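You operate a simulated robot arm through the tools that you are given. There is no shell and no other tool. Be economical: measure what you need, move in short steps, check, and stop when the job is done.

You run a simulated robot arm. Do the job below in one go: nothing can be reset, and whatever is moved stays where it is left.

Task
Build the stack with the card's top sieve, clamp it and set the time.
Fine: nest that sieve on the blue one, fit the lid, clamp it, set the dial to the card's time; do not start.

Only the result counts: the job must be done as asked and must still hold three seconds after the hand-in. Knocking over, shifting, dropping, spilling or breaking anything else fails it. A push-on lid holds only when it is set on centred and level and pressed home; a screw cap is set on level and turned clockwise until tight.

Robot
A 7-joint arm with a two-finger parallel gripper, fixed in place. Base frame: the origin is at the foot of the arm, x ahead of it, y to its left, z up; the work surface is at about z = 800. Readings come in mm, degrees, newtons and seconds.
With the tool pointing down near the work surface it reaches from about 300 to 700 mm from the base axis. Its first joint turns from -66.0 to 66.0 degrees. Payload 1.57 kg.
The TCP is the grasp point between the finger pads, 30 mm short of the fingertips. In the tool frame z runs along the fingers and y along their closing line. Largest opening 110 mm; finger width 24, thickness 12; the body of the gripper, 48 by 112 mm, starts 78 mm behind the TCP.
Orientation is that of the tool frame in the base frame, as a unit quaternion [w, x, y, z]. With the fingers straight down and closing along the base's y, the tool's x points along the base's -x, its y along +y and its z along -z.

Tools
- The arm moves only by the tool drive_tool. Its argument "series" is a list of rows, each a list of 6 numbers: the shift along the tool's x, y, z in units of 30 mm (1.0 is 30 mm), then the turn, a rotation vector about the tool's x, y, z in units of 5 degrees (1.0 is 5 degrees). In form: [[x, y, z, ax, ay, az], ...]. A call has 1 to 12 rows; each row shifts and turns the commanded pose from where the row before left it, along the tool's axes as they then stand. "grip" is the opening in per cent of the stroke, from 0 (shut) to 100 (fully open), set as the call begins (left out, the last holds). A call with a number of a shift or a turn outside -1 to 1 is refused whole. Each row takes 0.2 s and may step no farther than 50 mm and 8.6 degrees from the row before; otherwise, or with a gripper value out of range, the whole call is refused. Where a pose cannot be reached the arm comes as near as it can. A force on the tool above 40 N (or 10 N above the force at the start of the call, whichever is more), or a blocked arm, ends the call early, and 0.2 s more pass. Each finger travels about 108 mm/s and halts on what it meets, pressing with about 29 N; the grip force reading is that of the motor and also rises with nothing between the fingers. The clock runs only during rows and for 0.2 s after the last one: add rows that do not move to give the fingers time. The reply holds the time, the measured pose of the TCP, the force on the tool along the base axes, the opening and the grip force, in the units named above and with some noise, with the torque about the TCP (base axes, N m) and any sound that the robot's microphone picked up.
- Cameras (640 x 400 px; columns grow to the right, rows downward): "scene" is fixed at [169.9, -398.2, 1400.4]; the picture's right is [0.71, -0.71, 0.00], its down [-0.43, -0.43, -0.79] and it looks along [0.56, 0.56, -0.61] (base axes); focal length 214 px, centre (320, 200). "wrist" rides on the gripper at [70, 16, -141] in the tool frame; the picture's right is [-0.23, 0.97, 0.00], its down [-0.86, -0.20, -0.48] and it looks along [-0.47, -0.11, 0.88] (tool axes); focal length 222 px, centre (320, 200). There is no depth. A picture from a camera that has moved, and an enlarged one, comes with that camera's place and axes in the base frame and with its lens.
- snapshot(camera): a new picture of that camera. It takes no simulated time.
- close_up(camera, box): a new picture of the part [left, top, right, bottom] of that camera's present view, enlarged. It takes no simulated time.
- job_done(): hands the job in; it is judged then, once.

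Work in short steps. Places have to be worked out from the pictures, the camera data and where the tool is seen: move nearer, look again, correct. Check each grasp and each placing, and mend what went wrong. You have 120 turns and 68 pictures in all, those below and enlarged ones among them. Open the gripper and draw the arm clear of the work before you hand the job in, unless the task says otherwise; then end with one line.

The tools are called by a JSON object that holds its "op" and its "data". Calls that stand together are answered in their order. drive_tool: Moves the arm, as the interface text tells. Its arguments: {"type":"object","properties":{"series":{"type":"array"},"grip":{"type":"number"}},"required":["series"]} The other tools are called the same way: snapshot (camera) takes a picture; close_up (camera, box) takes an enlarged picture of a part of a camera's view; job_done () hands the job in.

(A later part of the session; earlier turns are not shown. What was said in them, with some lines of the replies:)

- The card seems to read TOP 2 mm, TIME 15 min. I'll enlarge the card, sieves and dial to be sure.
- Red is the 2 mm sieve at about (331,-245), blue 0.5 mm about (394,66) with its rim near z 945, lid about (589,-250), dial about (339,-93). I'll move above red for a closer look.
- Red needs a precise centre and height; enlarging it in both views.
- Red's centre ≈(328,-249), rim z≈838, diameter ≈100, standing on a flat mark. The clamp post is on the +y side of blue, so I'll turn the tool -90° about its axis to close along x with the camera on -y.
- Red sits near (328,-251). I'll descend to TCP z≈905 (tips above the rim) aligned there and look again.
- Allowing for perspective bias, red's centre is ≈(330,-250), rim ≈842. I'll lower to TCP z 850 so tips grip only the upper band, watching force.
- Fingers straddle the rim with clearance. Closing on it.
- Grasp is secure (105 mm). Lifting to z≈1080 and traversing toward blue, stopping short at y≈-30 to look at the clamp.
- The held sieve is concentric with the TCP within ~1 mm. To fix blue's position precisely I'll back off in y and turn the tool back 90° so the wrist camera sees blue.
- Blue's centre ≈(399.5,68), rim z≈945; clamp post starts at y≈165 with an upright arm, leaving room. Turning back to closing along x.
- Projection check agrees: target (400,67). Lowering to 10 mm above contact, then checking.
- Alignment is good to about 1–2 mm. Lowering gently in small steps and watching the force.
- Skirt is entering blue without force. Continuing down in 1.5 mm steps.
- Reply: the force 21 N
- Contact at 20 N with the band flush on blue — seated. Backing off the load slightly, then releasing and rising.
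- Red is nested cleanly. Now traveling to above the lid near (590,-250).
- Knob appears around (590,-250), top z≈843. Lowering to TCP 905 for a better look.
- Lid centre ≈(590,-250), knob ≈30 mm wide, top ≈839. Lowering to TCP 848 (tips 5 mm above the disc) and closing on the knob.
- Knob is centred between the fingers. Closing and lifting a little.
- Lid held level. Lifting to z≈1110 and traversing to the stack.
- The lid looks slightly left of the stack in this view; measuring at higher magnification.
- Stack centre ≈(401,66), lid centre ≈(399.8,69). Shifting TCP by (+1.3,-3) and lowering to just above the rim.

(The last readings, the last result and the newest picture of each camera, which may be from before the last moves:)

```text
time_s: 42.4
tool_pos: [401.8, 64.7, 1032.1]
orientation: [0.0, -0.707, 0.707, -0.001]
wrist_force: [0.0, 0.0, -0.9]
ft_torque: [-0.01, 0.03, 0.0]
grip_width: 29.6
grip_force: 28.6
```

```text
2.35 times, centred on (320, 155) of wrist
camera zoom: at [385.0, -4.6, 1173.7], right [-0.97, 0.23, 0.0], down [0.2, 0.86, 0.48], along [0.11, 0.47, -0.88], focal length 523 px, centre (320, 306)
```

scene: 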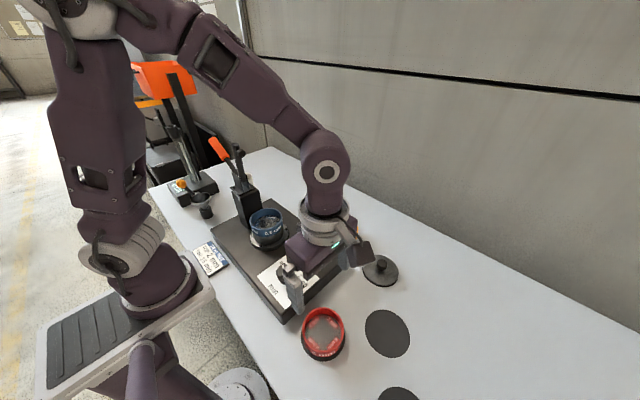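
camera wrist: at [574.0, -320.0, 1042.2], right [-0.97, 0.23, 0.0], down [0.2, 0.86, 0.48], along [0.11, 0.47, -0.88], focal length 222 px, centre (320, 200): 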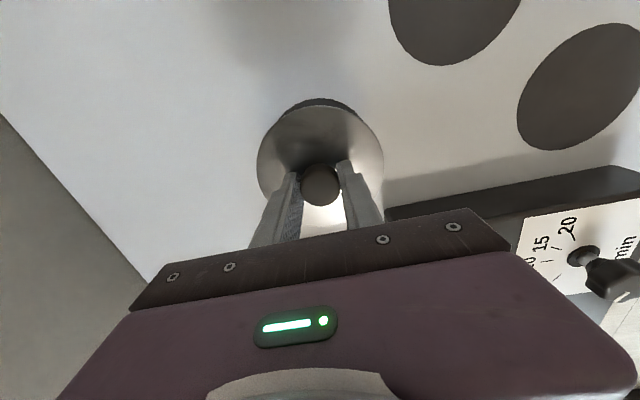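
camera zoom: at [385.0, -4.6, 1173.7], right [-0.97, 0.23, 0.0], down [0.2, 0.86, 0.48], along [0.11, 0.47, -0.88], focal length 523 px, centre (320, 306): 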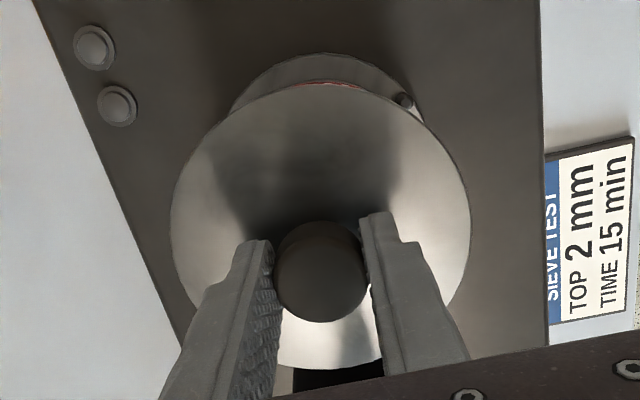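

Lateral agreement within 1 mm; lid ≈(401.4,65.6) versus stack ≈(401,66.5). Lowering gently onto the rim.

{"op": "drive_tool", "data": {"series": [[0, 0, 0.1, 0, 0, 0], [0, 0, 0.08, 0, 0, 0], [0, 0, 0.05, 0, 0, 0], [0, 0, 0, 0, 0, 0]]}}

{"op": "drive_tool", "data": {"series": [[0, 0, 0.04, 0, 0, 0], [0, 0, 0.04, 0, 0, 0], [0, 0, 0.04, 0, 0, 0], [0, 0, 0, 0, 0, 0]]}}

{"op": "close_up", "data": {"camera": "scene", "box": [235, 175, 295, 250]}}

```text
time_s: 43.4
tool_pos: [400.8, 64.6, 1025.1]
orientation: [0.0, 0.707, -0.707, 0.0]
wrist_force: [0.2, -0.3, -1.4]
ft_torque: [-0.02, 0.0, 0.0]
grip_width: 29.7
grip_force: 28.5
```

```text
time_s: 44.4
tool_pos: [401.3, 63.7, 1019.3]
orientation: [0.0, -0.707, 0.707, -0.001]
wrist_force: [0.0, 0.0, -0.3]
ft_torque: [0.0, 0.01, 0.0]
grip_width: 30.0
grip_force: 28.5
```

```text
5.33 times, centred on (265, 212) of scene
camera zoom: at [169.9, -398.2, 1400.4], right [0.71, -0.71, 0.0], down [-0.43, -0.43, -0.79], along [0.56, 0.56, -0.61], focal length 1144 px, centre (613, 133)
```

zoom: 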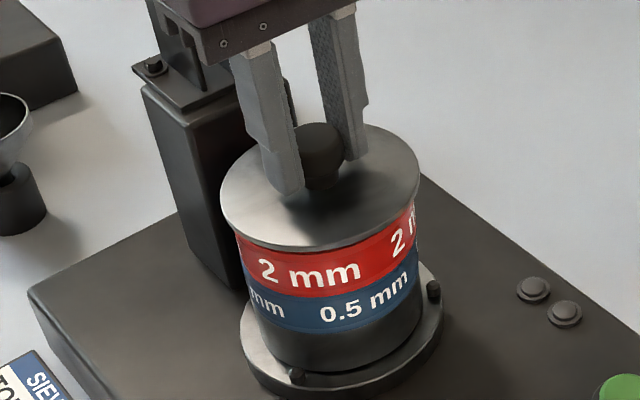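

Centred over the rim, no contact yet. Continue down in ~1.2 mm steps.

{"op": "drive_tool", "data": {"series": [[0, 0, 0.04, 0, 0, 0], [0, 0, 0.04, 0, 0, 0], [0, 0, 0, 0, 0, 0]]}}

{"op": "drive_tool", "data": {"series": [[0, 0, 0.04, 0, 0, 0], [0, 0, 0.04, 0, 0, 0], [0, 0, 0, 0, 0, 0]]}}

```text
time_s: 45.2
tool_pos: [401.3, 64.8, 1018.0]
orientation: [0.0, 0.707, -0.707, 0.001]
wrist_force: [0.1, -0.2, -1.2]
ft_torque: [-0.02, -0.01, 0.0]
grip_width: 29.7
grip_force: 29.2
```

```text
time_s: 46.0
tool_pos: [401.7, 65.3, 1014.6]
orientation: [0.0, 0.708, -0.706, 0.0]
wrist_force: [0.5, 0.5, -0.8]
ft_torque: [-0.01, 0.02, 0.02]
grip_width: 29.6
grip_force: 28.6
```

{"op": "drive_tool", "data": {"series": [[0, 0, 0.04, 0, 0, 0], [0, 0, 0.04, 0, 0, 0], [0, 0, 0, 0, 0, 0]]}}

{"op": "drive_tool", "data": {"series": [[0, 0, 0.04, 0, 0, 0], [0, 0, 0, 0, 0, 0]]}}

{"op": "close_up", "data": {"camera": "scene", "box": [235, 175, 295, 250]}}

```text
time_s: 46.8
tool_pos: [401.8, 64.2, 1014.3]
orientation: [-0.001, 0.707, -0.707, 0.001]
wrist_force: [-6.5, 1.7, 38.8]
ft_torque: [0.04, 0.11, 0.02]
grip_width: 30.0
grip_force: 29.0
```

```text
time_s: 47.4
tool_pos: [402.8, 63.4, 1012.7]
orientation: [0.0, -0.707, 0.707, 0.0]
wrist_force: [-1.2, 1.8, 38.8]
ft_torque: [0.07, 0.01, 0.0]
grip_width: 29.9
grip_force: 28.9
```

```text
5.33 times, centred on (265, 212) of scene
camera zoom: at [169.4, -398.2, 1400.4], right [0.71, -0.71, 0.0], down [-0.43, -0.43, -0.79], along [0.56, 0.56, -0.61], focal length 1144 px, centre (613, 133)
```

zoom: 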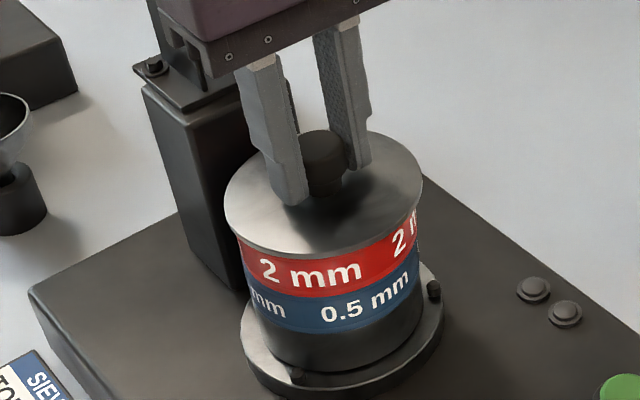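

Contact at 39 N; disc appears flush on red. One more small press to see whether it moves.

{"op": "drive_tool", "data": {"series": [[0, 0, 0.05, 0, 0, 0], [0, 0, 0, 0, 0, 0]]}}

{"op": "close_up", "data": {"camera": "scene", "box": [240, 185, 285, 235]}}

```text
time_s: 48.0
tool_pos: [401.4, 64.1, 1012.4]
orientation: [-0.002, 0.708, -0.707, 0.001]
wrist_force: [3.3, 2.3, 37.8]
ft_torque: [0.0, -0.04, 0.01]
grip_width: 29.6
grip_force: 28.7
```

```text
8.00 times, centred on (262, 210) of scene
camera zoom: at [169.5, -398.3, 1400.4], right [0.71, -0.71, 0.0], down [-0.43, -0.43, -0.79], along [0.56, 0.56, -0.61], focal length 1716 px, centre (780, 120)
```

zoom: 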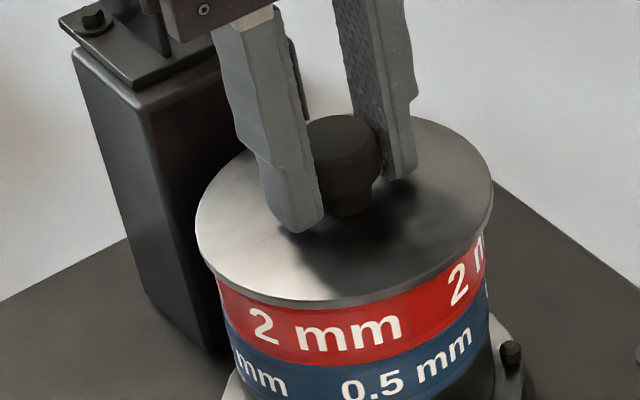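

The force has plateaued, so the fingers are slipping on the knob. I'll release, rise, close the fingers and press on the knob's top.

{"op": "drive_tool", "data": {"series": [[0, 0, -0.07, 0, 0, 0], [0, 0, 0, 0, 0, 0]]}}

{"op": "drive_tool", "data": {"series": [[0, 0, 0, 0, 0, 0], [0, 0, 0, 0, 0, 0], [0, 0, -0.3, 0, 0, 0], [0, 0, -0.6, 0, 0, 0], [0, 0, -0.6, 0, 0, 0]], "grip": 60}}

{"op": "drive_tool", "data": {"series": [[0, 0, 0, 0, 0, 0], [0, 0, 0, 0, 0, 0], [0, 0, 0, 0, 0, 0], [0, 0, 0, 0, 0, 0]], "grip": 0}}

{"op": "close_up", "data": {"camera": "scene", "box": [230, 165, 300, 250]}}

{"op": "close_up", "data": {"camera": "wrist", "box": [230, 70, 410, 240]}}

```text
time_s: 48.6
tool_pos: [400.5, 62.8, 1014.0]
orientation: [0.001, 0.707, -0.707, -0.001]
wrist_force: [0.6, -1.6, -0.9]
ft_torque: [0.01, 0.0, 0.04]
grip_width: 29.7
grip_force: 29.2
```

```text
time_s: 49.8
tool_pos: [401.7, 63.5, 1057.3]
orientation: [0.0, 0.707, -0.707, 0.0]
wrist_force: [0.2, -0.6, -0.5]
ft_torque: [0.0, -0.01, 0.0]
grip_width: 66.1
grip_force: 0.1
```

```text
time_s: 50.8
tool_pos: [402.2, 63.9, 1056.6]
orientation: [0.0, 0.707, -0.707, 0.0]
wrist_force: [0.4, 0.2, -0.4]
ft_torque: [0.0, -0.03, -0.02]
grip_width: 0.1
grip_force: 21.1
```

```text
4.71 times, centred on (265, 208) of scene
camera zoom: at [169.9, -398.2, 1400.4], right [0.71, -0.71, 0.0], down [-0.43, -0.43, -0.79], along [0.56, 0.56, -0.61], focal length 1009 px, centre (579, 165)
```

zoom: 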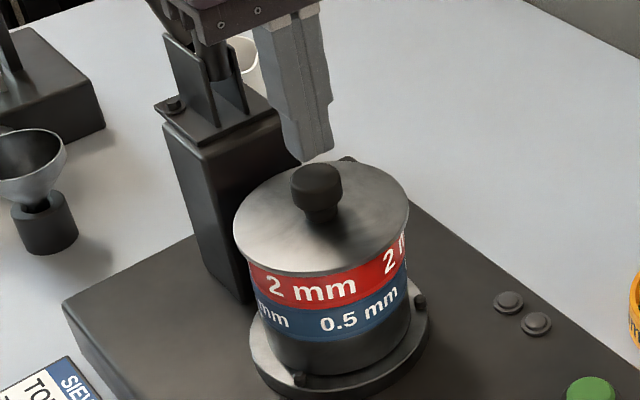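

```text
2.35 times, centred on (320, 155) of wrist
camera zoom: at [385.7, -5.4, 1199.2], right [-0.97, 0.23, 0.0], down [0.2, 0.86, 0.48], along [0.11, 0.47, -0.88], focal length 523 px, centre (320, 306)
```

zoom: 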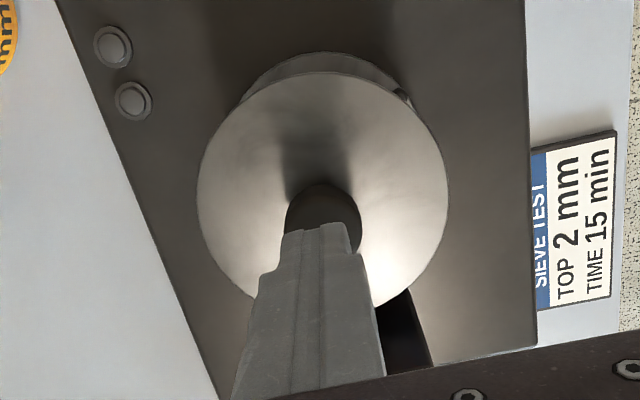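

Lid sits level and centred. Pressing on the knob top with closed fingers.

{"op": "drive_tool", "data": {"series": [[-0.04, 0.02, 0.3, 0, 0, 0], [0, 0, 0.2, 0, 0, 0], [0, 0, 0.1, 0, 0, 0], [0, 0, 0.05, 0, 0, 0], [0, 0, 0.05, 0, 0, 0], [0, 0, 0.05, 0, 0, 0], [0, 0, 0.05, 0, 0, 0]]}}

{"op": "drive_tool", "data": {"series": [[0, 0, 0.05, 0, 0, 0], [0, 0, 0.05, 0, 0, 0], [0, 0, 0.05, 0, 0, 0]]}}

```text
time_s: 52.0
tool_pos: [400.6, 65.0, 1038.8]
orientation: [-0.001, 0.707, -0.707, 0.001]
wrist_force: [-6.2, -0.2, 18.1]
ft_torque: [-0.04, 0.21, 0.06]
grip_width: 0.0
grip_force: 21.6
stopped in row 6: the force on the tool passed its limit at 46 N (the readings are from after the stop); the commanded pose is now the measured one
```

```text
time_s: 52.4
tool_pos: [402.0, 65.8, 1038.6]
orientation: [0.002, -0.707, 0.707, -0.003]
wrist_force: [-6.7, -0.5, 19.1]
ft_torque: [-0.02, 0.22, 0.03]
grip_width: 0.2
grip_force: 21.3
stopped in row 1: the force on the tool passed its limit at 49 N (the readings are from after the stop); the commanded pose is now the measured one
```

Firmly home (49 N, no movement). Rising and moving aside to view the clamp.

{"op": "drive_tool", "data": {"series": [[0, 0, -0.3, 0, 0, 0], [0, 0, -1, 0, 0, 0], [0.5, 0, -1, 0, 0, 0], [1, 0, -0.6, 0, 0, 0], [1, 0, 0, 0, 0, 0], [1, 0, 0, 0, 0, 0], [1, 0, 0, 0, 0, 0]]}}

{"op": "close_up", "data": {"camera": "scene", "box": [190, 120, 310, 260]}}

{"op": "snapshot", "data": {"camera": "wrist"}}

```text
time_s: 54.0
tool_pos: [403.5, -69.8, 1125.4]
orientation: [0.002, -0.707, 0.707, -0.002]
wrist_force: [-0.4, -0.2, 0.4]
ft_torque: [-0.03, 0.04, 0.05]
grip_width: 0.1
grip_force: 21.5
```

```text
2.86 times, centred on (250, 190) of scene
camera zoom: at [169.9, -398.2, 1400.4], right [0.71, -0.71, 0.0], down [-0.43, -0.43, -0.79], along [0.56, 0.56, -0.61], focal length 613 px, centre (520, 229)
```

zoom: 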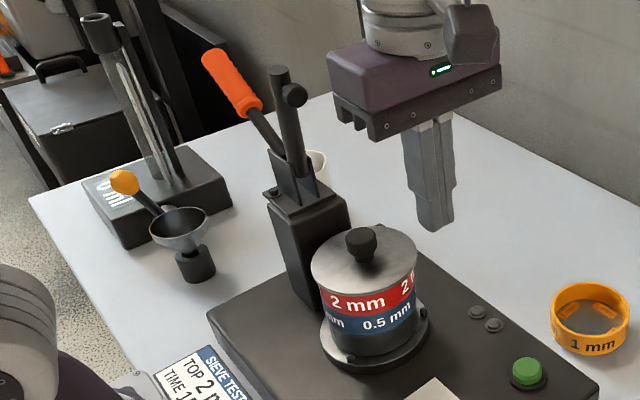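

```text
21 pictures are left
camera wrist: at [385.4, -139.3, 1267.1], right [-0.97, 0.23, -0.01], down [0.2, 0.86, 0.48], along [0.11, 0.47, -0.88], focal length 222 px, centre (320, 200)
```

wrist: 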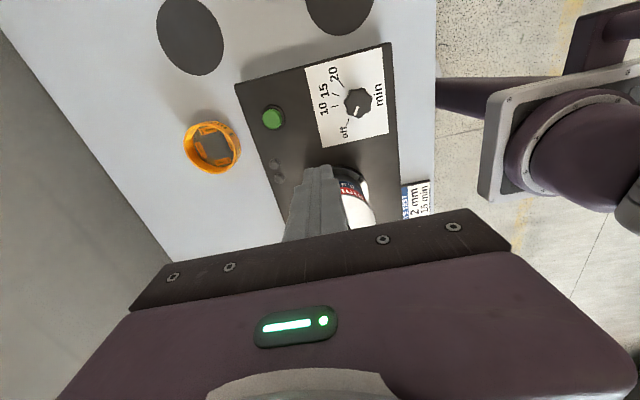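

Handle (orange) runs from a pivot near (400,180,1028) out to about (400,349,1121), arm upright with the foot; so closing means swinging the handle up toward -y. I'll raise, pass over at z≈1275, and look down on the handle.

{"op": "drive_tool", "data": {"series": [[0, 0, -1, 0, 0, 0], [0, 0, -1, 0, 0, 0], [0, 0, -1, 0, 0, 0], [0, 0, -1, 0, 0, 0], [0, 0, -1, 0, 0, 0]], "grip": 60}}

{"op": "drive_tool", "data": {"series": [[-1, 0.01, 0, 0, 0, 0], [-1, 0.01, 0, 0, 0, 0], [-1, 0.01, 0, 0, 0, 0], [-1, 0.01, 0, 0, 0, 0], [-1, 0.01, 0, 0, 0, 0], [-1, 0.01, 0, 0, 0, 0], [-1, 0.01, 0, 0, 0, 0], [-1, 0.01, 0, 0, 0, 0], [-1, 0.01, 0, 0, 0, 0], [-1, 0.01, 0, 0, 0, 0], [-1, 0.01, 0, 0, 0, 0], [-1, 0.01, 0, 0, 0, 0]]}}

{"op": "snapshot", "data": {"camera": "wrist"}}

```text
time_s: 55.2
tool_pos: [399.8, -69.8, 1275.3]
orientation: [-0.002, 0.707, -0.707, 0.001]
wrist_force: [-0.4, 0.9, 0.1]
ft_torque: [0.01, -0.04, -0.01]
grip_width: 66.2
grip_force: 0.1
```

```text
time_s: 57.8
tool_pos: [396.1, 288.8, 1274.9]
orientation: [0.002, -0.707, 0.708, -0.002]
wrist_force: [-0.5, 0.3, -0.6]
ft_torque: [-0.04, -0.04, 0.01]
grip_width: 66.1
grip_force: 0.0
```

```text
20 pictures are left
camera wrist: at [379.1, 219.7, 1417.2], right [-0.97, 0.23, -0.01], down [0.2, 0.86, 0.48], along [0.11, 0.47, -0.88], focal length 222 px, centre (320, 200)
```

wrist: 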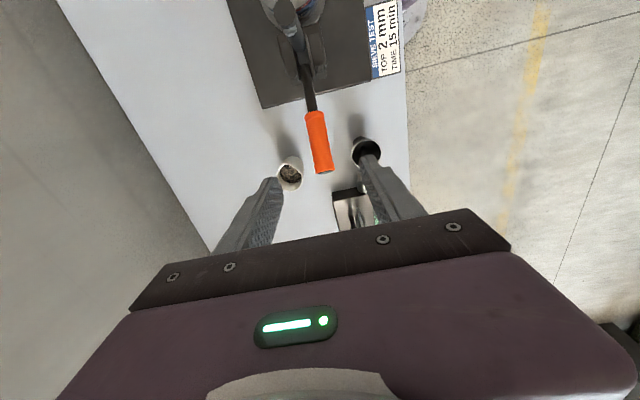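

Handle lies along y at x≈397; middle of orange ≈(397,297,1104). Lowering there with the fingers straddling it in x.

{"op": "drive_tool", "data": {"series": [[-0.1, 0, 0.94, 0, 0, 0], [-0.1, 0, 0.94, 0, 0, 0], [-0.1, 0, 0.94, 0, 0, 0], [0, 0, 0.94, 0, 0, 0], [0, 0, 0.94, 0, 0, 0], [0, 0, 0.94, 0, 0, 0], [0, 0, 0, 0, 0, 0]]}}

{"op": "close_up", "data": {"camera": "wrist", "box": [190, 60, 450, 240]}}

{"op": "close_up", "data": {"camera": "scene", "box": [170, 80, 310, 220]}}

```text
time_s: 59.4
tool_pos: [396.8, 299.7, 1105.9]
orientation: [0.002, -0.707, 0.708, -0.002]
wrist_force: [0.3, 0.0, -0.2]
ft_torque: [0.01, 0.0, -0.02]
grip_width: 66.0
grip_force: 0.1
```

```text
2.22 times, centred on (320, 150) of wrist
camera zoom: at [380.6, 230.2, 1247.8], right [-0.97, 0.23, -0.01], down [0.2, 0.86, 0.48], along [0.11, 0.47, -0.88], focal length 494 px, centre (320, 311)
```

zoom: 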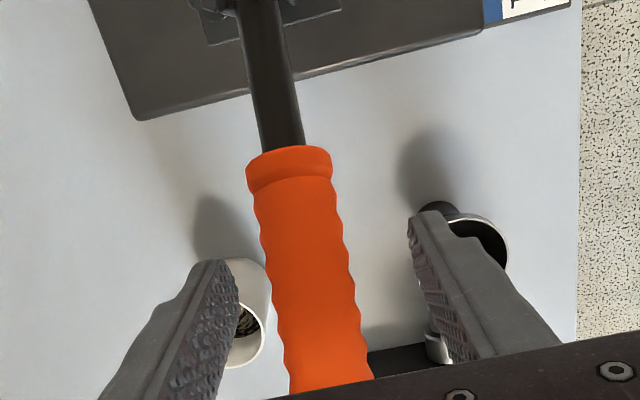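

```text
2.86 times, centred on (240, 150) of scene
camera zoom: at [169.9, -398.2, 1400.4], right [0.71, -0.71, 0.0], down [-0.43, -0.43, -0.79], along [0.56, 0.56, -0.61], focal length 613 px, centre (549, 343)
```

zoom: 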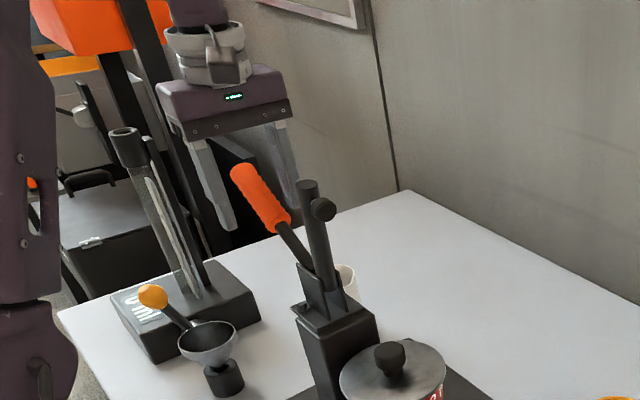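

The handle passes right through the grasp point. Closing on it.

{"op": "drive_tool", "data": {"series": [[0, 0, 0, 0, 0, 0], [0, 0, 0, 0, 0, 0], [0, 0, 0, 0, 0, 0]], "grip": 0}}

```text
time_s: 60.2
tool_pos: [400.5, 299.3, 1105.7]
orientation: [0.003, -0.706, 0.708, -0.003]
wrist_force: [25.2, 4.2, -4.6]
ft_torque: [0.34, 0.14, -0.78]
grip_width: 26.3
grip_force: 37.5
```

Gripped (26 mm); the handle sits ~4 mm toward +x, so I relieve that and start the arc up/-y with a small trial step.

{"op": "drive_tool", "data": {"series": [[0, -0.12, 0, 0, 0, 0], [0, 0, 0, 0, 0, 0]]}}

{"op": "drive_tool", "data": {"series": [[0.09, 0, -0.17, 0, 0, 0], [0.09, 0, -0.17, 0, 0, 0], [0, 0, 0, 0, 0, 0]]}}

```text
time_s: 60.8
tool_pos: [399.6, 299.5, 1105.3]
orientation: [0.0, 0.708, -0.707, 0.002]
wrist_force: [-0.3, -1.9, -2.6]
ft_torque: [0.1, 0.46, -0.6]
grip_width: 26.2
grip_force: 37.2
```

```text
time_s: 61.6
tool_pos: [400.6, 293.6, 1116.3]
orientation: [0.0, -0.707, 0.708, -0.002]
wrist_force: [-5.2, -5.2, -22.2]
ft_torque: [1.04, 0.31, -0.56]
grip_width: 26.3
grip_force: 37.7
```

It moved with ~22 N resistance; checking whether the handle and arm turn.

{"op": "drive_tool", "data": {"series": [[0.1, 0, -0.16, 0, 0, 0], [0.1, 0, -0.16, 0, 0, 0], [0, 0, 0, 0, 0, 0]]}}

{"op": "close_up", "data": {"camera": "scene", "box": [170, 80, 310, 220]}}

```text
time_s: 62.4
tool_pos: [399.8, 287.7, 1125.5]
orientation: [0.0, 0.707, -0.707, 0.003]
wrist_force: [-13.9, -11.5, -25.7]
ft_torque: [0.9, 0.43, -0.49]
grip_width: 26.6
grip_force: 36.7
```

```text
2.86 times, centred on (240, 150) of scene
camera zoom: at [169.8, -398.4, 1400.3], right [0.71, -0.71, 0.0], down [-0.43, -0.43, -0.79], along [0.56, 0.56, -0.61], focal length 613 px, centre (549, 343)
```

zoom: 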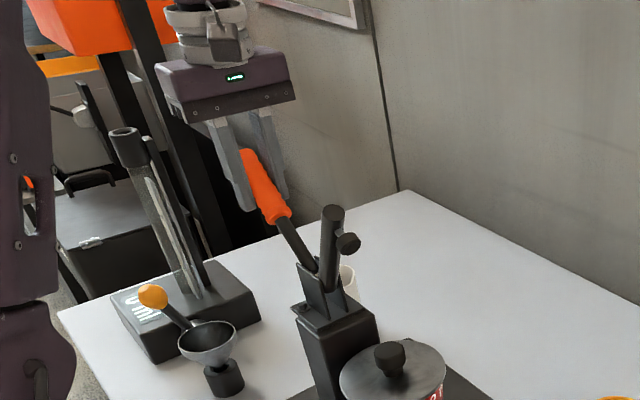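

The arm is swinging down toward the lid as the handle rises. Forces show I should arc more inward (-y); continuing with corrected direction.

{"op": "drive_tool", "data": {"series": [[0.17, 0.05, -0.12, 0, 0, 0], [0.16, 0.03, -0.13, 0, 0, 0], [0.16, 0, -0.13, 0, 0, 0], [0, 0, 0, 0, 0, 0]]}}

```text
time_s: 63.4
tool_pos: [399.9, 276.7, 1137.5]
orientation: [-0.004, 0.707, -0.707, 0.001]
wrist_force: [1.0, 19.7, 6.9]
ft_torque: [1.31, 0.67, -0.96]
grip_width: 26.4
grip_force: 38.1
```

Fitting the arc: pivot ≈(y179,z1051), radius 132, now ~42°. Advancing to 52°.

{"op": "drive_tool", "data": {"series": [[0.06, 0, -0.18, 0, 0, 0], [0.07, 0, -0.18, 0, 0, 0], [0.145, 0, -0.125, 0, 0, 0], [0.145, 0, -0.125, 0, 0, 0], [0, 0, 0, 0, 0, 0]]}}

{"op": "close_up", "data": {"camera": "scene", "box": [170, 80, 310, 240]}}

```text
time_s: 64.4
tool_pos: [399.8, 258.7, 1152.6]
orientation: [-0.003, -0.705, 0.709, -0.005]
wrist_force: [5.6, 0.4, -1.5]
ft_torque: [0.06, 0.57, -0.46]
grip_width: 26.4
grip_force: 36.7
stopped in row 5: the force on the tool passed its limit at 42 N (the readings are from after the stop); the commanded pose is now the measured one
```

```text
2.50 times, centred on (240, 160) of scene
camera zoom: at [170.1, -398.2, 1400.3], right [0.71, -0.71, 0.0], down [-0.43, -0.43, -0.79], along [0.56, 0.56, -0.61], focal length 536 px, centre (520, 300)
```

zoom: 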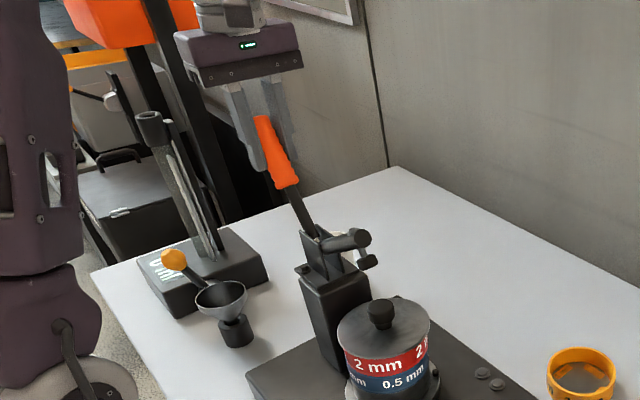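

Arm is now about 30° above horizontal, approaching the lid. Continuing the arc in small steps.

{"op": "drive_tool", "data": {"series": [[0.15, 0, -0.12, 0, 0, 0], [0.15, 0, -0.12, 0, 0, 0], [0, 0, 0, 0, 0, 0]]}}

{"op": "drive_tool", "data": {"series": [[0.16, 0, -0.1, 0, 0, 0], [0.16, 0, -0.1, 0, 0, 0], [0, 0, 0, 0, 0, 0]]}}

```text
time_s: 65.2
tool_pos: [400.8, 249.6, 1160.0]
orientation: [-0.004, -0.706, 0.709, -0.005]
wrist_force: [10.3, -5.1, -31.3]
ft_torque: [0.77, -0.63, 0.41]
grip_width: 26.5
grip_force: 37.6
```

```text
time_s: 66.0
tool_pos: [399.2, 241.3, 1164.8]
orientation: [-0.003, -0.706, 0.709, -0.004]
wrist_force: [15.6, -2.3, -28.9]
ft_torque: [0.82, 0.77, -0.69]
grip_width: 26.5
grip_force: 37.9
```

Radial pull inward; flattening the path a bit.

{"op": "drive_tool", "data": {"series": [[0.2, -0.04, -0.03, 0, 0, 0], [0.2, -0.04, -0.04, 0, 0, 0], [0, 0, 0, 0, 0, 0]]}}

{"op": "close_up", "data": {"camera": "scene", "box": [180, 90, 310, 240]}}

```text
time_s: 66.8
tool_pos: [400.7, 230.1, 1169.0]
orientation: [-0.001, -0.707, 0.707, -0.004]
wrist_force: [-5.4, 14.8, 8.5]
ft_torque: [1.45, 0.83, -0.48]
grip_width: 26.8
grip_force: 37.5
```

```text
2.67 times, centred on (245, 165) of scene
camera zoom: at [169.6, -397.8, 1400.5], right [0.71, -0.71, 0.0], down [-0.43, -0.44, -0.79], along [0.56, 0.56, -0.61], focal length 572 px, centre (520, 293)
```

zoom: 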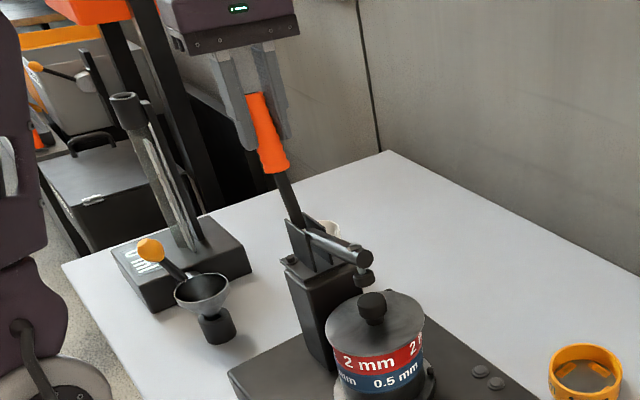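

Foot is nearing the knob. Continuing.

{"op": "drive_tool", "data": {"series": [[0.16, 0, -0.11, 0, 0, 0], [0.17, 0, -0.1, 0, 0, 0], [0, 0, 0, 0, 0, 0]]}}

{"op": "drive_tool", "data": {"series": [[0.17, 0, -0.05, 0, 0, 0], [0.18, 0, -0.05, 0, 0, 0], [0, 0, 0, 0, 0, 0]]}}

{"op": "close_up", "data": {"camera": "scene", "box": [180, 90, 310, 240]}}

```text
time_s: 67.7
tool_pos: [400.2, 216.8, 1172.1]
orientation: [-0.006, -0.707, 0.708, -0.003]
wrist_force: [-3.1, 0.0, -1.2]
ft_torque: [0.18, -1.08, 0.07]
grip_width: 26.8
grip_force: 37.1
stopped in row 3: the force on the tool passed its limit at 41 N (the readings are from after the stop); the commanded pose is now the measured one
```

```text
time_s: 68.5
tool_pos: [399.3, 207.6, 1175.3]
orientation: [-0.007, -0.706, 0.708, -0.003]
wrist_force: [4.2, 7.3, -26.0]
ft_torque: [1.03, -1.16, 0.36]
grip_width: 26.7
grip_force: 37.7
```

```text
2.67 times, centred on (245, 165) of scene
camera zoom: at [170.3, -397.8, 1400.4], right [0.71, -0.71, 0.0], down [-0.43, -0.44, -0.79], along [0.56, 0.56, -0.61], focal length 572 px, centre (520, 293)
```

zoom: 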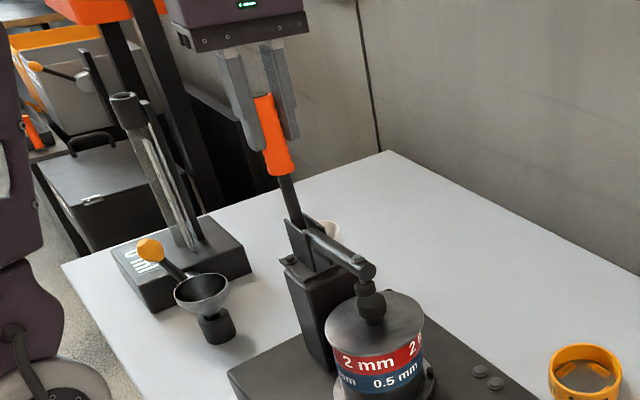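

Foot is touching or about to touch the knob. Continuing toward vertical to lock it, watching force.

{"op": "drive_tool", "data": {"series": [[0.17, 0, 0.02, 0, 0, 0], [0.17, 0, 0, 0, 0, 0], [0, 0, 0, 0, 0, 0]]}}

{"op": "drive_tool", "data": {"series": [[0.17, 0, 0, 0, 0, 0], [0.17, 0, 0, 0, 0, 0], [0, 0, 0, 0, 0, 0]]}}

```text
time_s: 69.3
tool_pos: [399.3, 196.3, 1176.1]
orientation: [-0.005, -0.707, 0.707, -0.004]
wrist_force: [-5.3, 8.9, 8.9]
ft_torque: [1.5, -0.85, 0.32]
grip_width: 26.4
grip_force: 37.7
```

```text
time_s: 70.1
tool_pos: [399.5, 185.5, 1175.1]
orientation: [-0.007, -0.706, 0.709, -0.004]
wrist_force: [-12.3, 1.9, 6.3]
ft_torque: [0.8, -0.55, 0.0]
grip_width: 26.8
grip_force: 37.4
```

{"op": "drive_tool", "data": {"series": [[0.17, 0, 0, 0, 0, 0], [0.17, 0, 0.01, 0, 0, 0], [0, 0, 0, 0, 0, 0]]}}

{"op": "close_up", "data": {"camera": "scene", "box": [200, 100, 310, 240]}}

```text
time_s: 70.9
tool_pos: [400.4, 175.4, 1174.3]
orientation: [-0.007, -0.705, 0.709, -0.003]
wrist_force: [-7.6, 1.7, -12.8]
ft_torque: [0.61, -0.47, 0.0]
grip_width: 26.7
grip_force: 37.2
```

```text
2.86 times, centred on (255, 170) of scene
camera zoom: at [169.7, -398.1, 1400.4], right [0.71, -0.71, 0.0], down [-0.43, -0.43, -0.79], along [0.56, 0.56, -0.61], focal length 613 px, centre (506, 286)
```

zoom: 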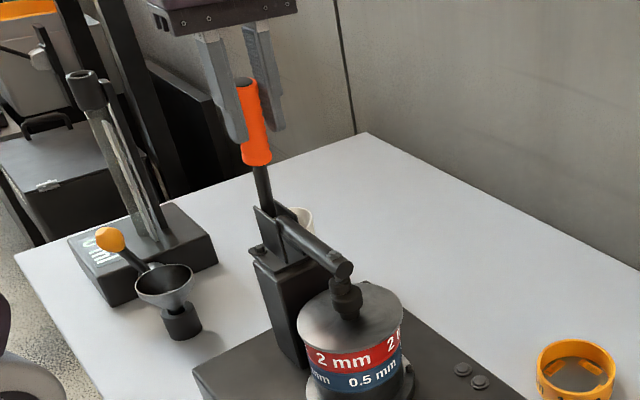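

Foot is on the knob and the handle upright, with low y resistance. Pushing on until a stop is felt.

{"op": "drive_tool", "data": {"series": [[0.17, 0, 0.02, 0, 0, 0], [0.17, 0, 0.02, 0, 0, 0], [0, 0, 0, 0, 0, 0]]}}

{"op": "drive_tool", "data": {"series": [[0.17, 0, 0.04, 0, 0, 0], [0.17, 0, 0.04, 0, 0, 0], [0, 0, 0, 0, 0, 0]]}}

```text
time_s: 71.7
tool_pos: [399.4, 167.4, 1174.0]
orientation: [-0.005, -0.706, 0.708, -0.004]
wrist_force: [-9.6, 15.6, -13.1]
ft_torque: [0.45, -0.41, -0.07]
grip_width: 26.4
grip_force: 37.4
```

```text
time_s: 72.2
tool_pos: [399.6, 165.1, 1173.3]
orientation: [-0.001, 0.708, -0.706, 0.001]
wrist_force: [-0.1, 16.4, 1.3]
ft_torque: [-0.55, 0.32, 0.0]
grip_width: 26.7
grip_force: 38.0
stopped in row 2: the force on the tool passed its limit at 44 N (the readings are from after the stop); the commanded pose is now the measured one
```

Firm stop reached (44 N, handle past vertical). Releasing the handle and rising to check it holds.

{"op": "drive_tool", "data": {"series": [[0, 0, 0, 0, 0, 0], [0, 0, 0, 0, 0, 0], [0, 0, -0.5, 0, 0, 0], [0, 0, -1, 0, 0, 0], [0, 0, -1, 0, 0, 0], [0, 0, -1, 0, 0, 0]], "grip": 60}}

{"op": "close_up", "data": {"camera": "scene", "box": [200, 100, 310, 240]}}

```text
time_s: 73.6
tool_pos: [399.8, 163.0, 1277.9]
orientation: [0.001, 0.708, -0.707, 0.001]
wrist_force: [0.1, -0.6, 0.3]
ft_torque: [0.02, 0.01, -0.02]
grip_width: 66.1
grip_force: 0.0
```

```text
2.86 times, centred on (255, 170) of scene
camera zoom: at [169.9, -398.2, 1400.4], right [0.71, -0.71, 0.0], down [-0.43, -0.43, -0.79], along [0.56, 0.56, -0.61], focal length 613 px, centre (506, 286)
```

zoom: 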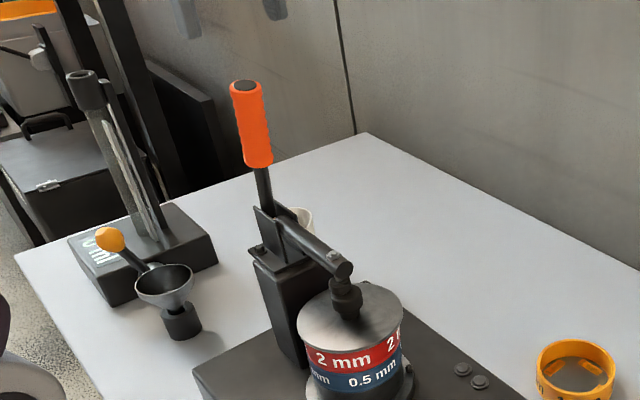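

Clamp holds with the foot on the knob. Moving over to the dial at about (339,-93) and looking closely.

{"op": "drive_tool", "data": {"series": [[0.95, 0.22, 0, 0, 0, 0], [0.95, 0.22, 0, 0, 0, 0], [0.95, 0.22, 0, 0, 0, 0], [0.95, 0.22, 0, 0, 0, 0], [0.95, 0.22, 0, 0, 0, 0], [0.95, 0.22, 0, 0, 0, 0], [0.95, 0.22, 0, 0, 0, 0], [0.95, 0.22, 0, 0, 0, 0], [0.95, 0.22, 0, 0, 0, 0]]}}

{"op": "drive_tool", "data": {"series": [[0, 0, 1, 0, 0, 0], [0, 0, 1, 0, 0, 0], [0, 0, 1, 0, 0, 0], [0, 0, 1, 0, 0, 0], [0, 0, 1, 0, 0, 0], [0, 0, 1, 0, 0, 0], [0, 0, 1, 0, 0, 0], [0, 0, 0.5, 0, 0, 0], [0, 0, 0, 0, 0, 0]]}}

{"op": "close_up", "data": {"camera": "wrist", "box": [240, 60, 400, 200]}}

```text
time_s: 75.6
tool_pos: [340.6, -92.0, 1279.4]
orientation: [0.001, 0.707, -0.707, 0.001]
wrist_force: [0.2, 0.3, 0.1]
ft_torque: [0.02, 0.0, -0.01]
grip_width: 66.2
grip_force: 0.0
```

```text
time_s: 77.6
tool_pos: [341.8, -95.3, 1054.9]
orientation: [0.001, 0.708, -0.707, 0.002]
wrist_force: [0.7, 0.6, -0.1]
ft_torque: [0.0, -0.01, 0.0]
grip_width: 66.2
grip_force: 0.1
```

```text
2.86 times, centred on (320, 130) of wrist
camera zoom: at [325.6, -163.7, 1196.7], right [-0.97, 0.23, 0.0], down [0.2, 0.86, 0.48], along [0.11, 0.46, -0.88], focal length 635 px, centre (320, 400)
```

zoom: 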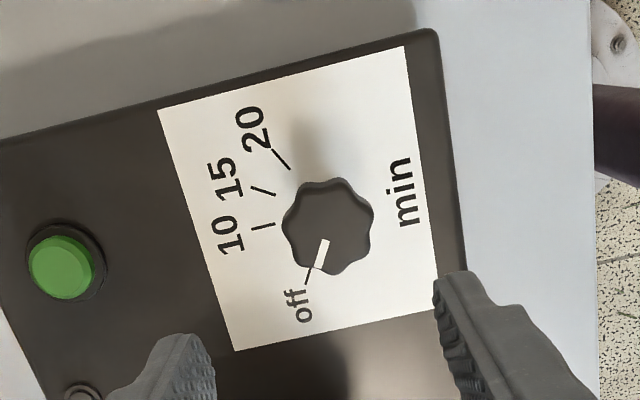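

Ticks fitted: off 54°, 10 at -4°, 15 at -31°, 20 at -59° about the dial centre ≈(337,-93); so the knob must turn ≈85° clockwise (tool +z). Lowering to TCP≈925 to check height and centring.

{"op": "drive_tool", "data": {"series": [[-0.07, 0.14, 0.9, 0, 0, 0], [0, 0, 0.9, 0, 0, 0], [0, 0, 0.9, 0, 0, 0], [0, 0, 0.9, 0, 0, 0], [0, 0, 0.6, 0, 0, 0], [0, 0, 0, 0, 0, 0]]}}

{"op": "close_up", "data": {"camera": "wrist", "box": [220, 80, 420, 240]}}

{"op": "close_up", "data": {"camera": "scene", "box": [240, 220, 340, 310]}}

```text
time_s: 79.0
tool_pos: [335.9, -90.3, 926.2]
orientation: [0.001, 0.708, -0.707, 0.001]
wrist_force: [-0.4, -1.5, -0.5]
ft_torque: [-0.03, 0.02, 0.02]
grip_width: 65.9
grip_force: 0.0
```

```text
2.50 times, centred on (320, 160) of wrist
camera zoom: at [320.3, -158.7, 1070.7], right [-0.97, 0.23, 0.0], down [0.2, 0.86, 0.48], along [0.11, 0.46, -0.88], focal length 555 px, centre (320, 300)
```

zoom: 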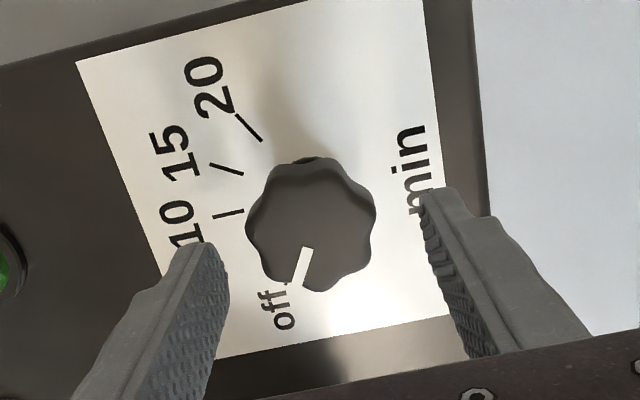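

```text
4.44 times, centred on (290, 265) of scene
camera zoom: at [169.9, -398.2, 1400.4], right [0.71, -0.71, 0.0], down [-0.43, -0.43, -0.79], along [0.56, 0.56, -0.61], focal length 953 px, centre (453, -89)
```

zoom: 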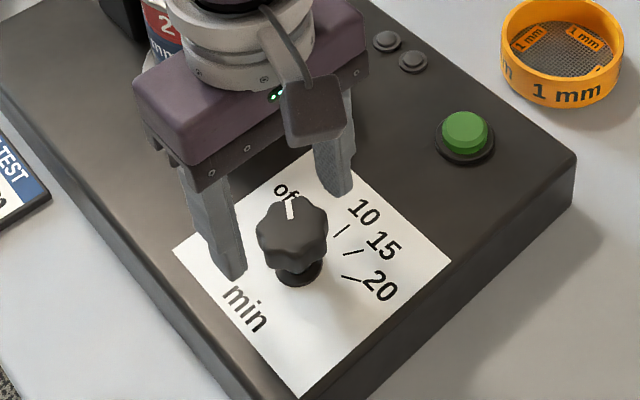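

Knob top ≈ z 893 at (339,-92.6), plate ≈865. Lowering to TCP 906 with that centring, then closing.

{"op": "drive_tool", "data": {"series": [[0.06, -0.09, 0.2, 0, 0, 0], [0, 0, 0.2, 0, 0, 0], [0, 0, 0.15, 0, 0, 0], [0, 0, 0.1, 0, 0, 0], [0, 0, 0, 0, 0, 0]]}}

{"op": "drive_tool", "data": {"series": [[0, 0, 0, 0, 0, 0], [0, 0, 0, 0, 0, 0], [0, 0, 0, 0, 0, 0]], "grip": 0}}

{"op": "close_up", "data": {"camera": "wrist", "box": [220, 80, 420, 240]}}

```text
time_s: 80.2
tool_pos: [339.4, -92.6, 907.8]
orientation: [0.001, 0.708, -0.707, 0.001]
wrist_force: [0.0, 0.4, 0.9]
ft_torque: [0.0, -0.01, 0.01]
grip_width: 66.1
grip_force: 0.0
```

```text
time_s: 81.0
tool_pos: [337.8, -92.1, 908.1]
orientation: [0.002, 0.707, -0.707, 0.0]
wrist_force: [-14.3, 0.1, -5.9]
ft_torque: [-0.05, 0.18, -0.08]
grip_width: 41.9
grip_force: 45.2
```

```text
2.50 times, centred on (320, 160) of wrist
camera zoom: at [322.4, -160.8, 1051.2], right [-0.97, 0.23, 0.0], down [0.2, 0.86, 0.48], along [0.11, 0.46, -0.88], focal length 555 px, centre (320, 300)
```

zoom: 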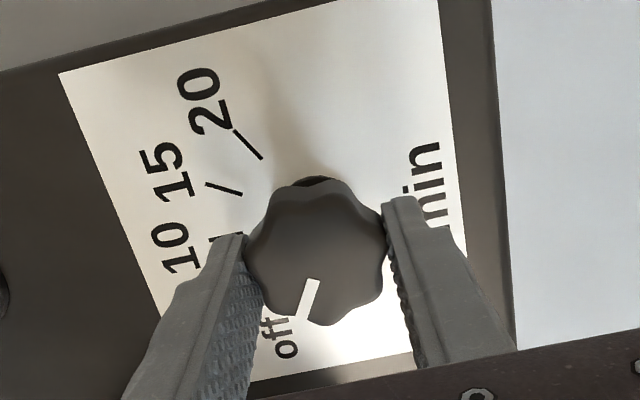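

Knob gripped; relieving the x force by shifting 2 mm, then turning +60° clockwise first.

{"op": "drive_tool", "data": {"series": [[0, 0.06, 0, 0, 0, 0], [0, 0, 0, 0, 0, 1], [0, 0, 0, 0, 0, 1], [0, 0, 0, 0, 0, 1], [0, 0, 0, 0, 0, 0]]}}

{"op": "drive_tool", "data": {"series": [[0, 0, 0, 0, 0, 1], [0, 0, 0, 0, 0, 1], [0, 0, 0, 0, 0, 1], [0, 0, 0, 0, 0, 1], [0, 0, 0, 0, 0, 1], [0, 0, 0, 0, 0, 1], [0, 0, 0, 0, 0, 1], [0, 0, 0, 0, 0, 1], [0, 0, 0, 0, 0, 1], [0, 0, 0, 0, 0, 0]]}}

```text
time_s: 82.2
tool_pos: [339.1, -93.1, 909.1]
orientation: [0.0, -0.609, 0.793, -0.002]
wrist_force: [-0.9, 11.5, -8.9]
ft_torque: [0.69, 0.11, 0.04]
grip_width: 41.8
grip_force: 45.1
```

```text
time_s: 84.4
tool_pos: [339.7, -93.4, 909.0]
orientation: [0.001, -0.259, 0.966, -0.003]
wrist_force: [25.8, -5.9, -11.4]
ft_torque: [0.28, 0.08, 0.06]
grip_width: 42.0
grip_force: 45.7
```

60° done with small torque. Relieving side load and turning the remaining 25°.

{"op": "drive_tool", "data": {"series": [[-0.043, -0.025, 0, 0, 0, 1], [0, 0, 0, 0, 0, 1], [0, 0, 0, 0, 0, 1], [0, 0, 0, 0, 0, 1], [0, 0, 0, 0, 0, 1], [0, 0, 0, 0, 0, 0]]}}

{"op": "close_up", "data": {"camera": "scene", "box": [250, 240, 330, 310]}}

```text
time_s: 85.8
tool_pos: [340.4, -95.4, 908.8]
orientation: [0.002, -0.043, 0.999, -0.003]
wrist_force: [0.2, -5.1, -4.0]
ft_torque: [0.03, 0.37, 0.02]
grip_width: 41.8
grip_force: 45.4
stopped in row 6: the force on the tool passed its limit at 40 N (the readings are from after the stop); the commanded pose is now the measured one
```

```text
5.71 times, centred on (290, 275) of scene
camera zoom: at [169.9, -398.3, 1400.3], right [0.71, -0.71, 0.0], down [-0.43, -0.43, -0.79], along [0.56, 0.56, -0.61], focal length 1226 px, centre (491, -229)
```

zoom: 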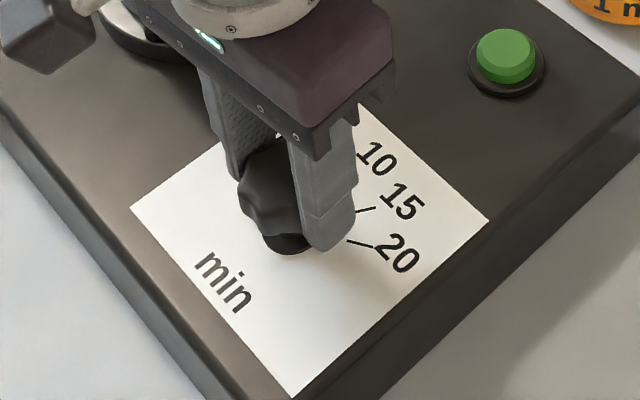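

Turned 85°. Releasing and lifting to check the pointer.

{"op": "drive_tool", "data": {"series": [[0, 0, 0, 0, 0, 0], [0, 0, 0, 0, 0, 0], [0, 0, -0.5, 0, 0, 0], [0, 0, -1, 0, 0, 0], [0, 0, -1, 0, 0, 0]], "grip": 60}}

{"op": "close_up", "data": {"camera": "wrist", "box": [240, 80, 400, 220]}}

```text
time_s: 87.0
tool_pos: [341.5, -96.6, 984.2]
orientation: [0.002, -0.043, 0.999, -0.003]
wrist_force: [-0.1, 0.2, -0.1]
ft_torque: [0.0, -0.02, -0.03]
grip_width: 66.0
grip_force: 0.1
```

```text
2.86 times, centred on (320, 150) of wrist
camera zoom: at [269.4, -83.9, 1126.7], right [0.14, 0.99, 0.0], down [0.87, -0.12, 0.48], along [0.48, -0.07, -0.88], focal length 635 px, centre (320, 343)
```

zoom: 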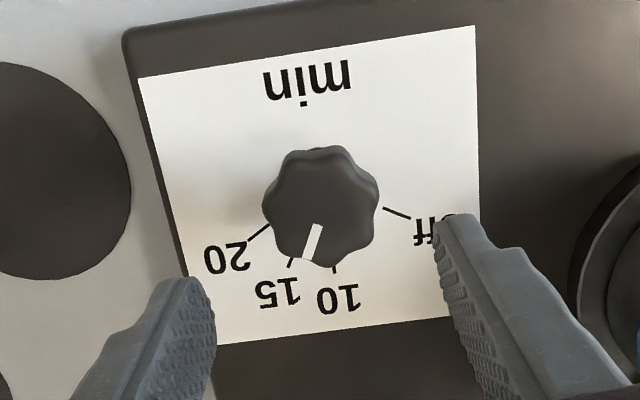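

The pointer looks close to 15 but perhaps a few degrees short; taking a tighter view.

{"op": "close_up", "data": {"camera": "wrist", "box": [292, 110, 352, 160]}}

{"op": "close_up", "data": {"camera": "scene", "box": [265, 245, 325, 295]}}

```text
8.00 times, centred on (322, 135) of wrist
camera zoom: at [269.4, -83.9, 1126.7], right [0.14, 0.99, 0.0], down [0.87, -0.12, 0.48], along [0.48, -0.07, -0.88], focal length 1777 px, centre (304, 720)
```

zoom: 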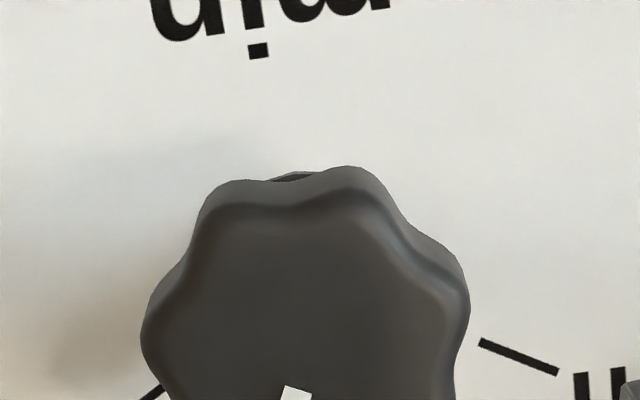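

```text
8.00 times, centred on (295, 270) of scene
camera zoom: at [169.9, -398.2, 1400.4], right [0.71, -0.71, 0.0], down [-0.43, -0.43, -0.79], along [0.56, 0.56, -0.61], focal length 1716 px, centre (520, -360)
```

zoom: 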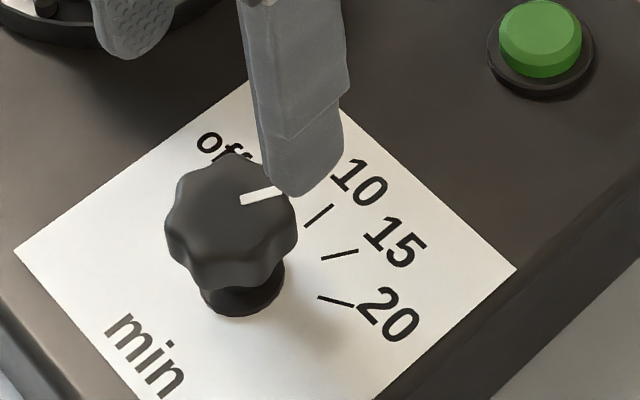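

In the scene view the pointer is nearly parallel to the 15 tick (within ~1–4°). One tight wrist view to refine.

{"op": "close_up", "data": {"camera": "wrist", "box": [286, 142, 346, 180]}}

```text
10.53 times, centred on (316, 161) of wrist
camera zoom: at [269.4, -83.9, 1126.7], right [0.14, 0.99, 0.0], down [0.87, -0.12, 0.48], along [0.48, -0.07, -0.88], focal length 2338 px, centre (362, 610)
```

zoom: 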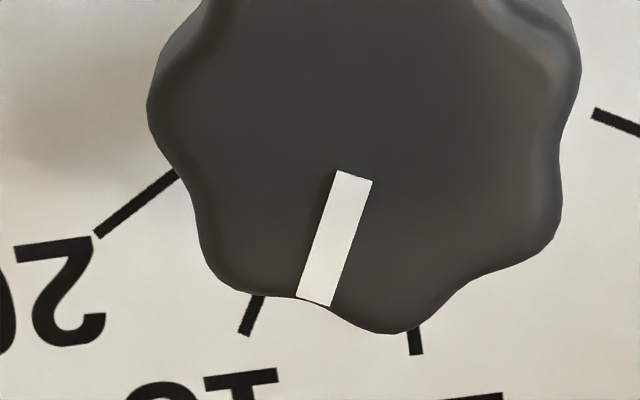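

Pointer is ≈3° short of the 15 mark (17.8° vs 21°). I'll regrip in the same pose and nudge it +3°.

{"op": "drive_tool", "data": {"series": [[0.04, 0.07, 0.8, 0, 0, 0], [0, 0, 0.8, 0, 0, 0], [0, 0, 0.6, 0, 0, 0], [0, 0, 0.3, 0, 0, 0], [0, 0, 0, 0, 0, 0]]}}

{"op": "drive_tool", "data": {"series": [[0, 0, 0, 0, 0, 0], [0, 0, 0, 0, 0, 0], [0, 0, 0, 0, 0, 0]], "grip": 0}}

{"op": "drive_tool", "data": {"series": [[0, 0, 0, 0, 0, 0.3], [0, 0, 0, 0, 0, 0.35], [0, 0, 0, 0, 0, 0]]}}

```text
time_s: 88.2
tool_pos: [339.1, -91.7, 909.9]
orientation: [0.002, -0.043, 0.999, -0.002]
wrist_force: [0.5, -0.4, -0.3]
ft_torque: [0.01, 0.0, -0.01]
grip_width: 66.0
grip_force: 0.2
```

```text
time_s: 89.1
tool_pos: [339.2, -95.1, 909.9]
orientation: [0.002, -0.04, 0.999, -0.005]
wrist_force: [0.0, -10.4, -4.9]
ft_torque: [0.08, 0.37, 0.02]
grip_width: 41.7
grip_force: 45.1
stopped in row 3: the force on the tool passed its limit at 41 N (the readings are from after the stop); the commanded pose is now the measured one
```

```text
time_s: 90.0
tool_pos: [339.0, -94.9, 909.3]
orientation: [0.002, -0.011, 1.0, -0.004]
wrist_force: [1.6, -6.4, -7.8]
ft_torque: [0.19, 0.26, 0.01]
grip_width: 41.7
grip_force: 44.9
stopped in row 3: the force on the tool passed its limit at 40 N (the readings are from after the stop); the commanded pose is now the measured one
```

Turned about 3.3°. Releasing and rechecking.

{"op": "drive_tool", "data": {"series": [[0, 0, 0, 0, 0, 0], [0, 0, 0, 0, 0, 0], [0, 0, -0.5, 0, 0, 0], [0, 0, -1, 0, 0, 0], [0, 0, -1, 0, 0, 0]], "grip": 60}}

{"op": "close_up", "data": {"camera": "wrist", "box": [286, 142, 346, 180]}}

```text
time_s: 91.2
tool_pos: [339.6, -93.2, 983.3]
orientation: [0.001, -0.011, 1.0, -0.004]
wrist_force: [-0.4, 0.5, -0.4]
ft_torque: [0.02, 0.0, 0.0]
grip_width: 65.7
grip_force: 0.1
```

```text
10.53 times, centred on (316, 161) of wrist
camera zoom: at [269.2, -77.8, 1125.3], right [0.2, 0.98, -0.01], down [0.86, -0.18, 0.48], along [0.47, -0.1, -0.88], focal length 2338 px, centre (362, 610)
```

zoom: 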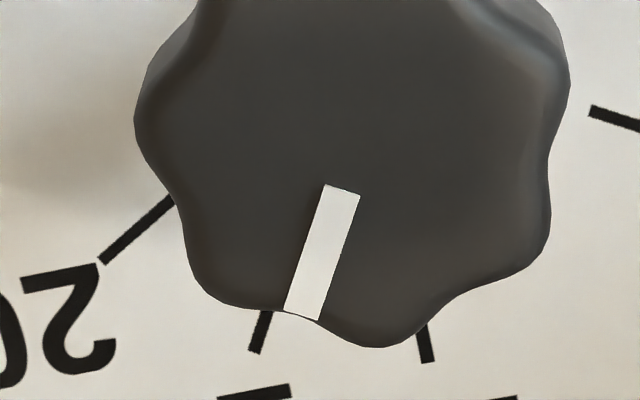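

Pointer (17.4°) now matches the 15 tick (17.6°). Drawing the arm clear and doing a final check.

{"op": "drive_tool", "data": {"series": [[0, -0.3, -1, 0, 0, 0], [0, -0.5, -1, 0, 0, 0], [0, -0.5, -1, 0, 0, 0], [0, -0.5, -1, 0, 0, 0], [0, -0.5, -1, 0, 0, 0], [0, -0.5, -1, 0, 0, 0], [0, -0.5, -1, 0, 0, 0], [0, -0.5, -1, 0, 0, 0]]}}

{"op": "close_up", "data": {"camera": "scene", "box": [190, 110, 370, 310]}}

```text
time_s: 93.0
tool_pos: [342.6, -206.4, 1226.8]
orientation: [0.002, -0.012, 1.0, -0.003]
wrist_force: [0.5, 0.1, 0.9]
ft_torque: [-0.02, -0.02, 0.0]
grip_width: 66.1
grip_force: 0.2
```

```text
2.00 times, centred on (280, 210) of scene
camera zoom: at [169.9, -398.2, 1400.4], right [0.71, -0.71, 0.0], down [-0.43, -0.43, -0.79], along [0.56, 0.56, -0.61], focal length 429 px, centre (400, 180)
```

zoom: 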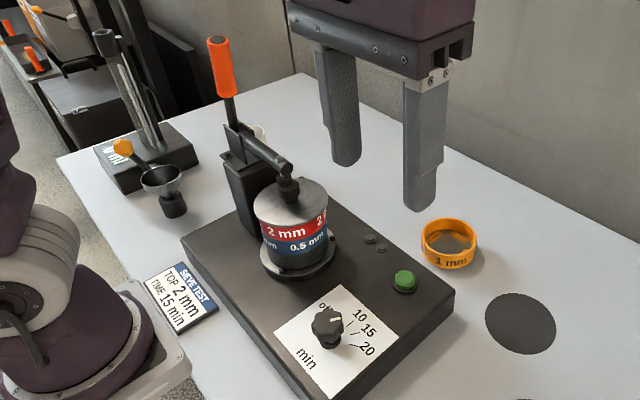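

Stack, lid, clamp and dial all look right, nothing else has moved, and the arm is clear. Handing in.

{"op": "job_done", "data": {}}

```text
The job is handed in.
```

I nested the red 2 mm sieve on the blue one, fitted and pressed the lid, closed the clamp on it, and set the dial to 15 min; the shaker was not started.
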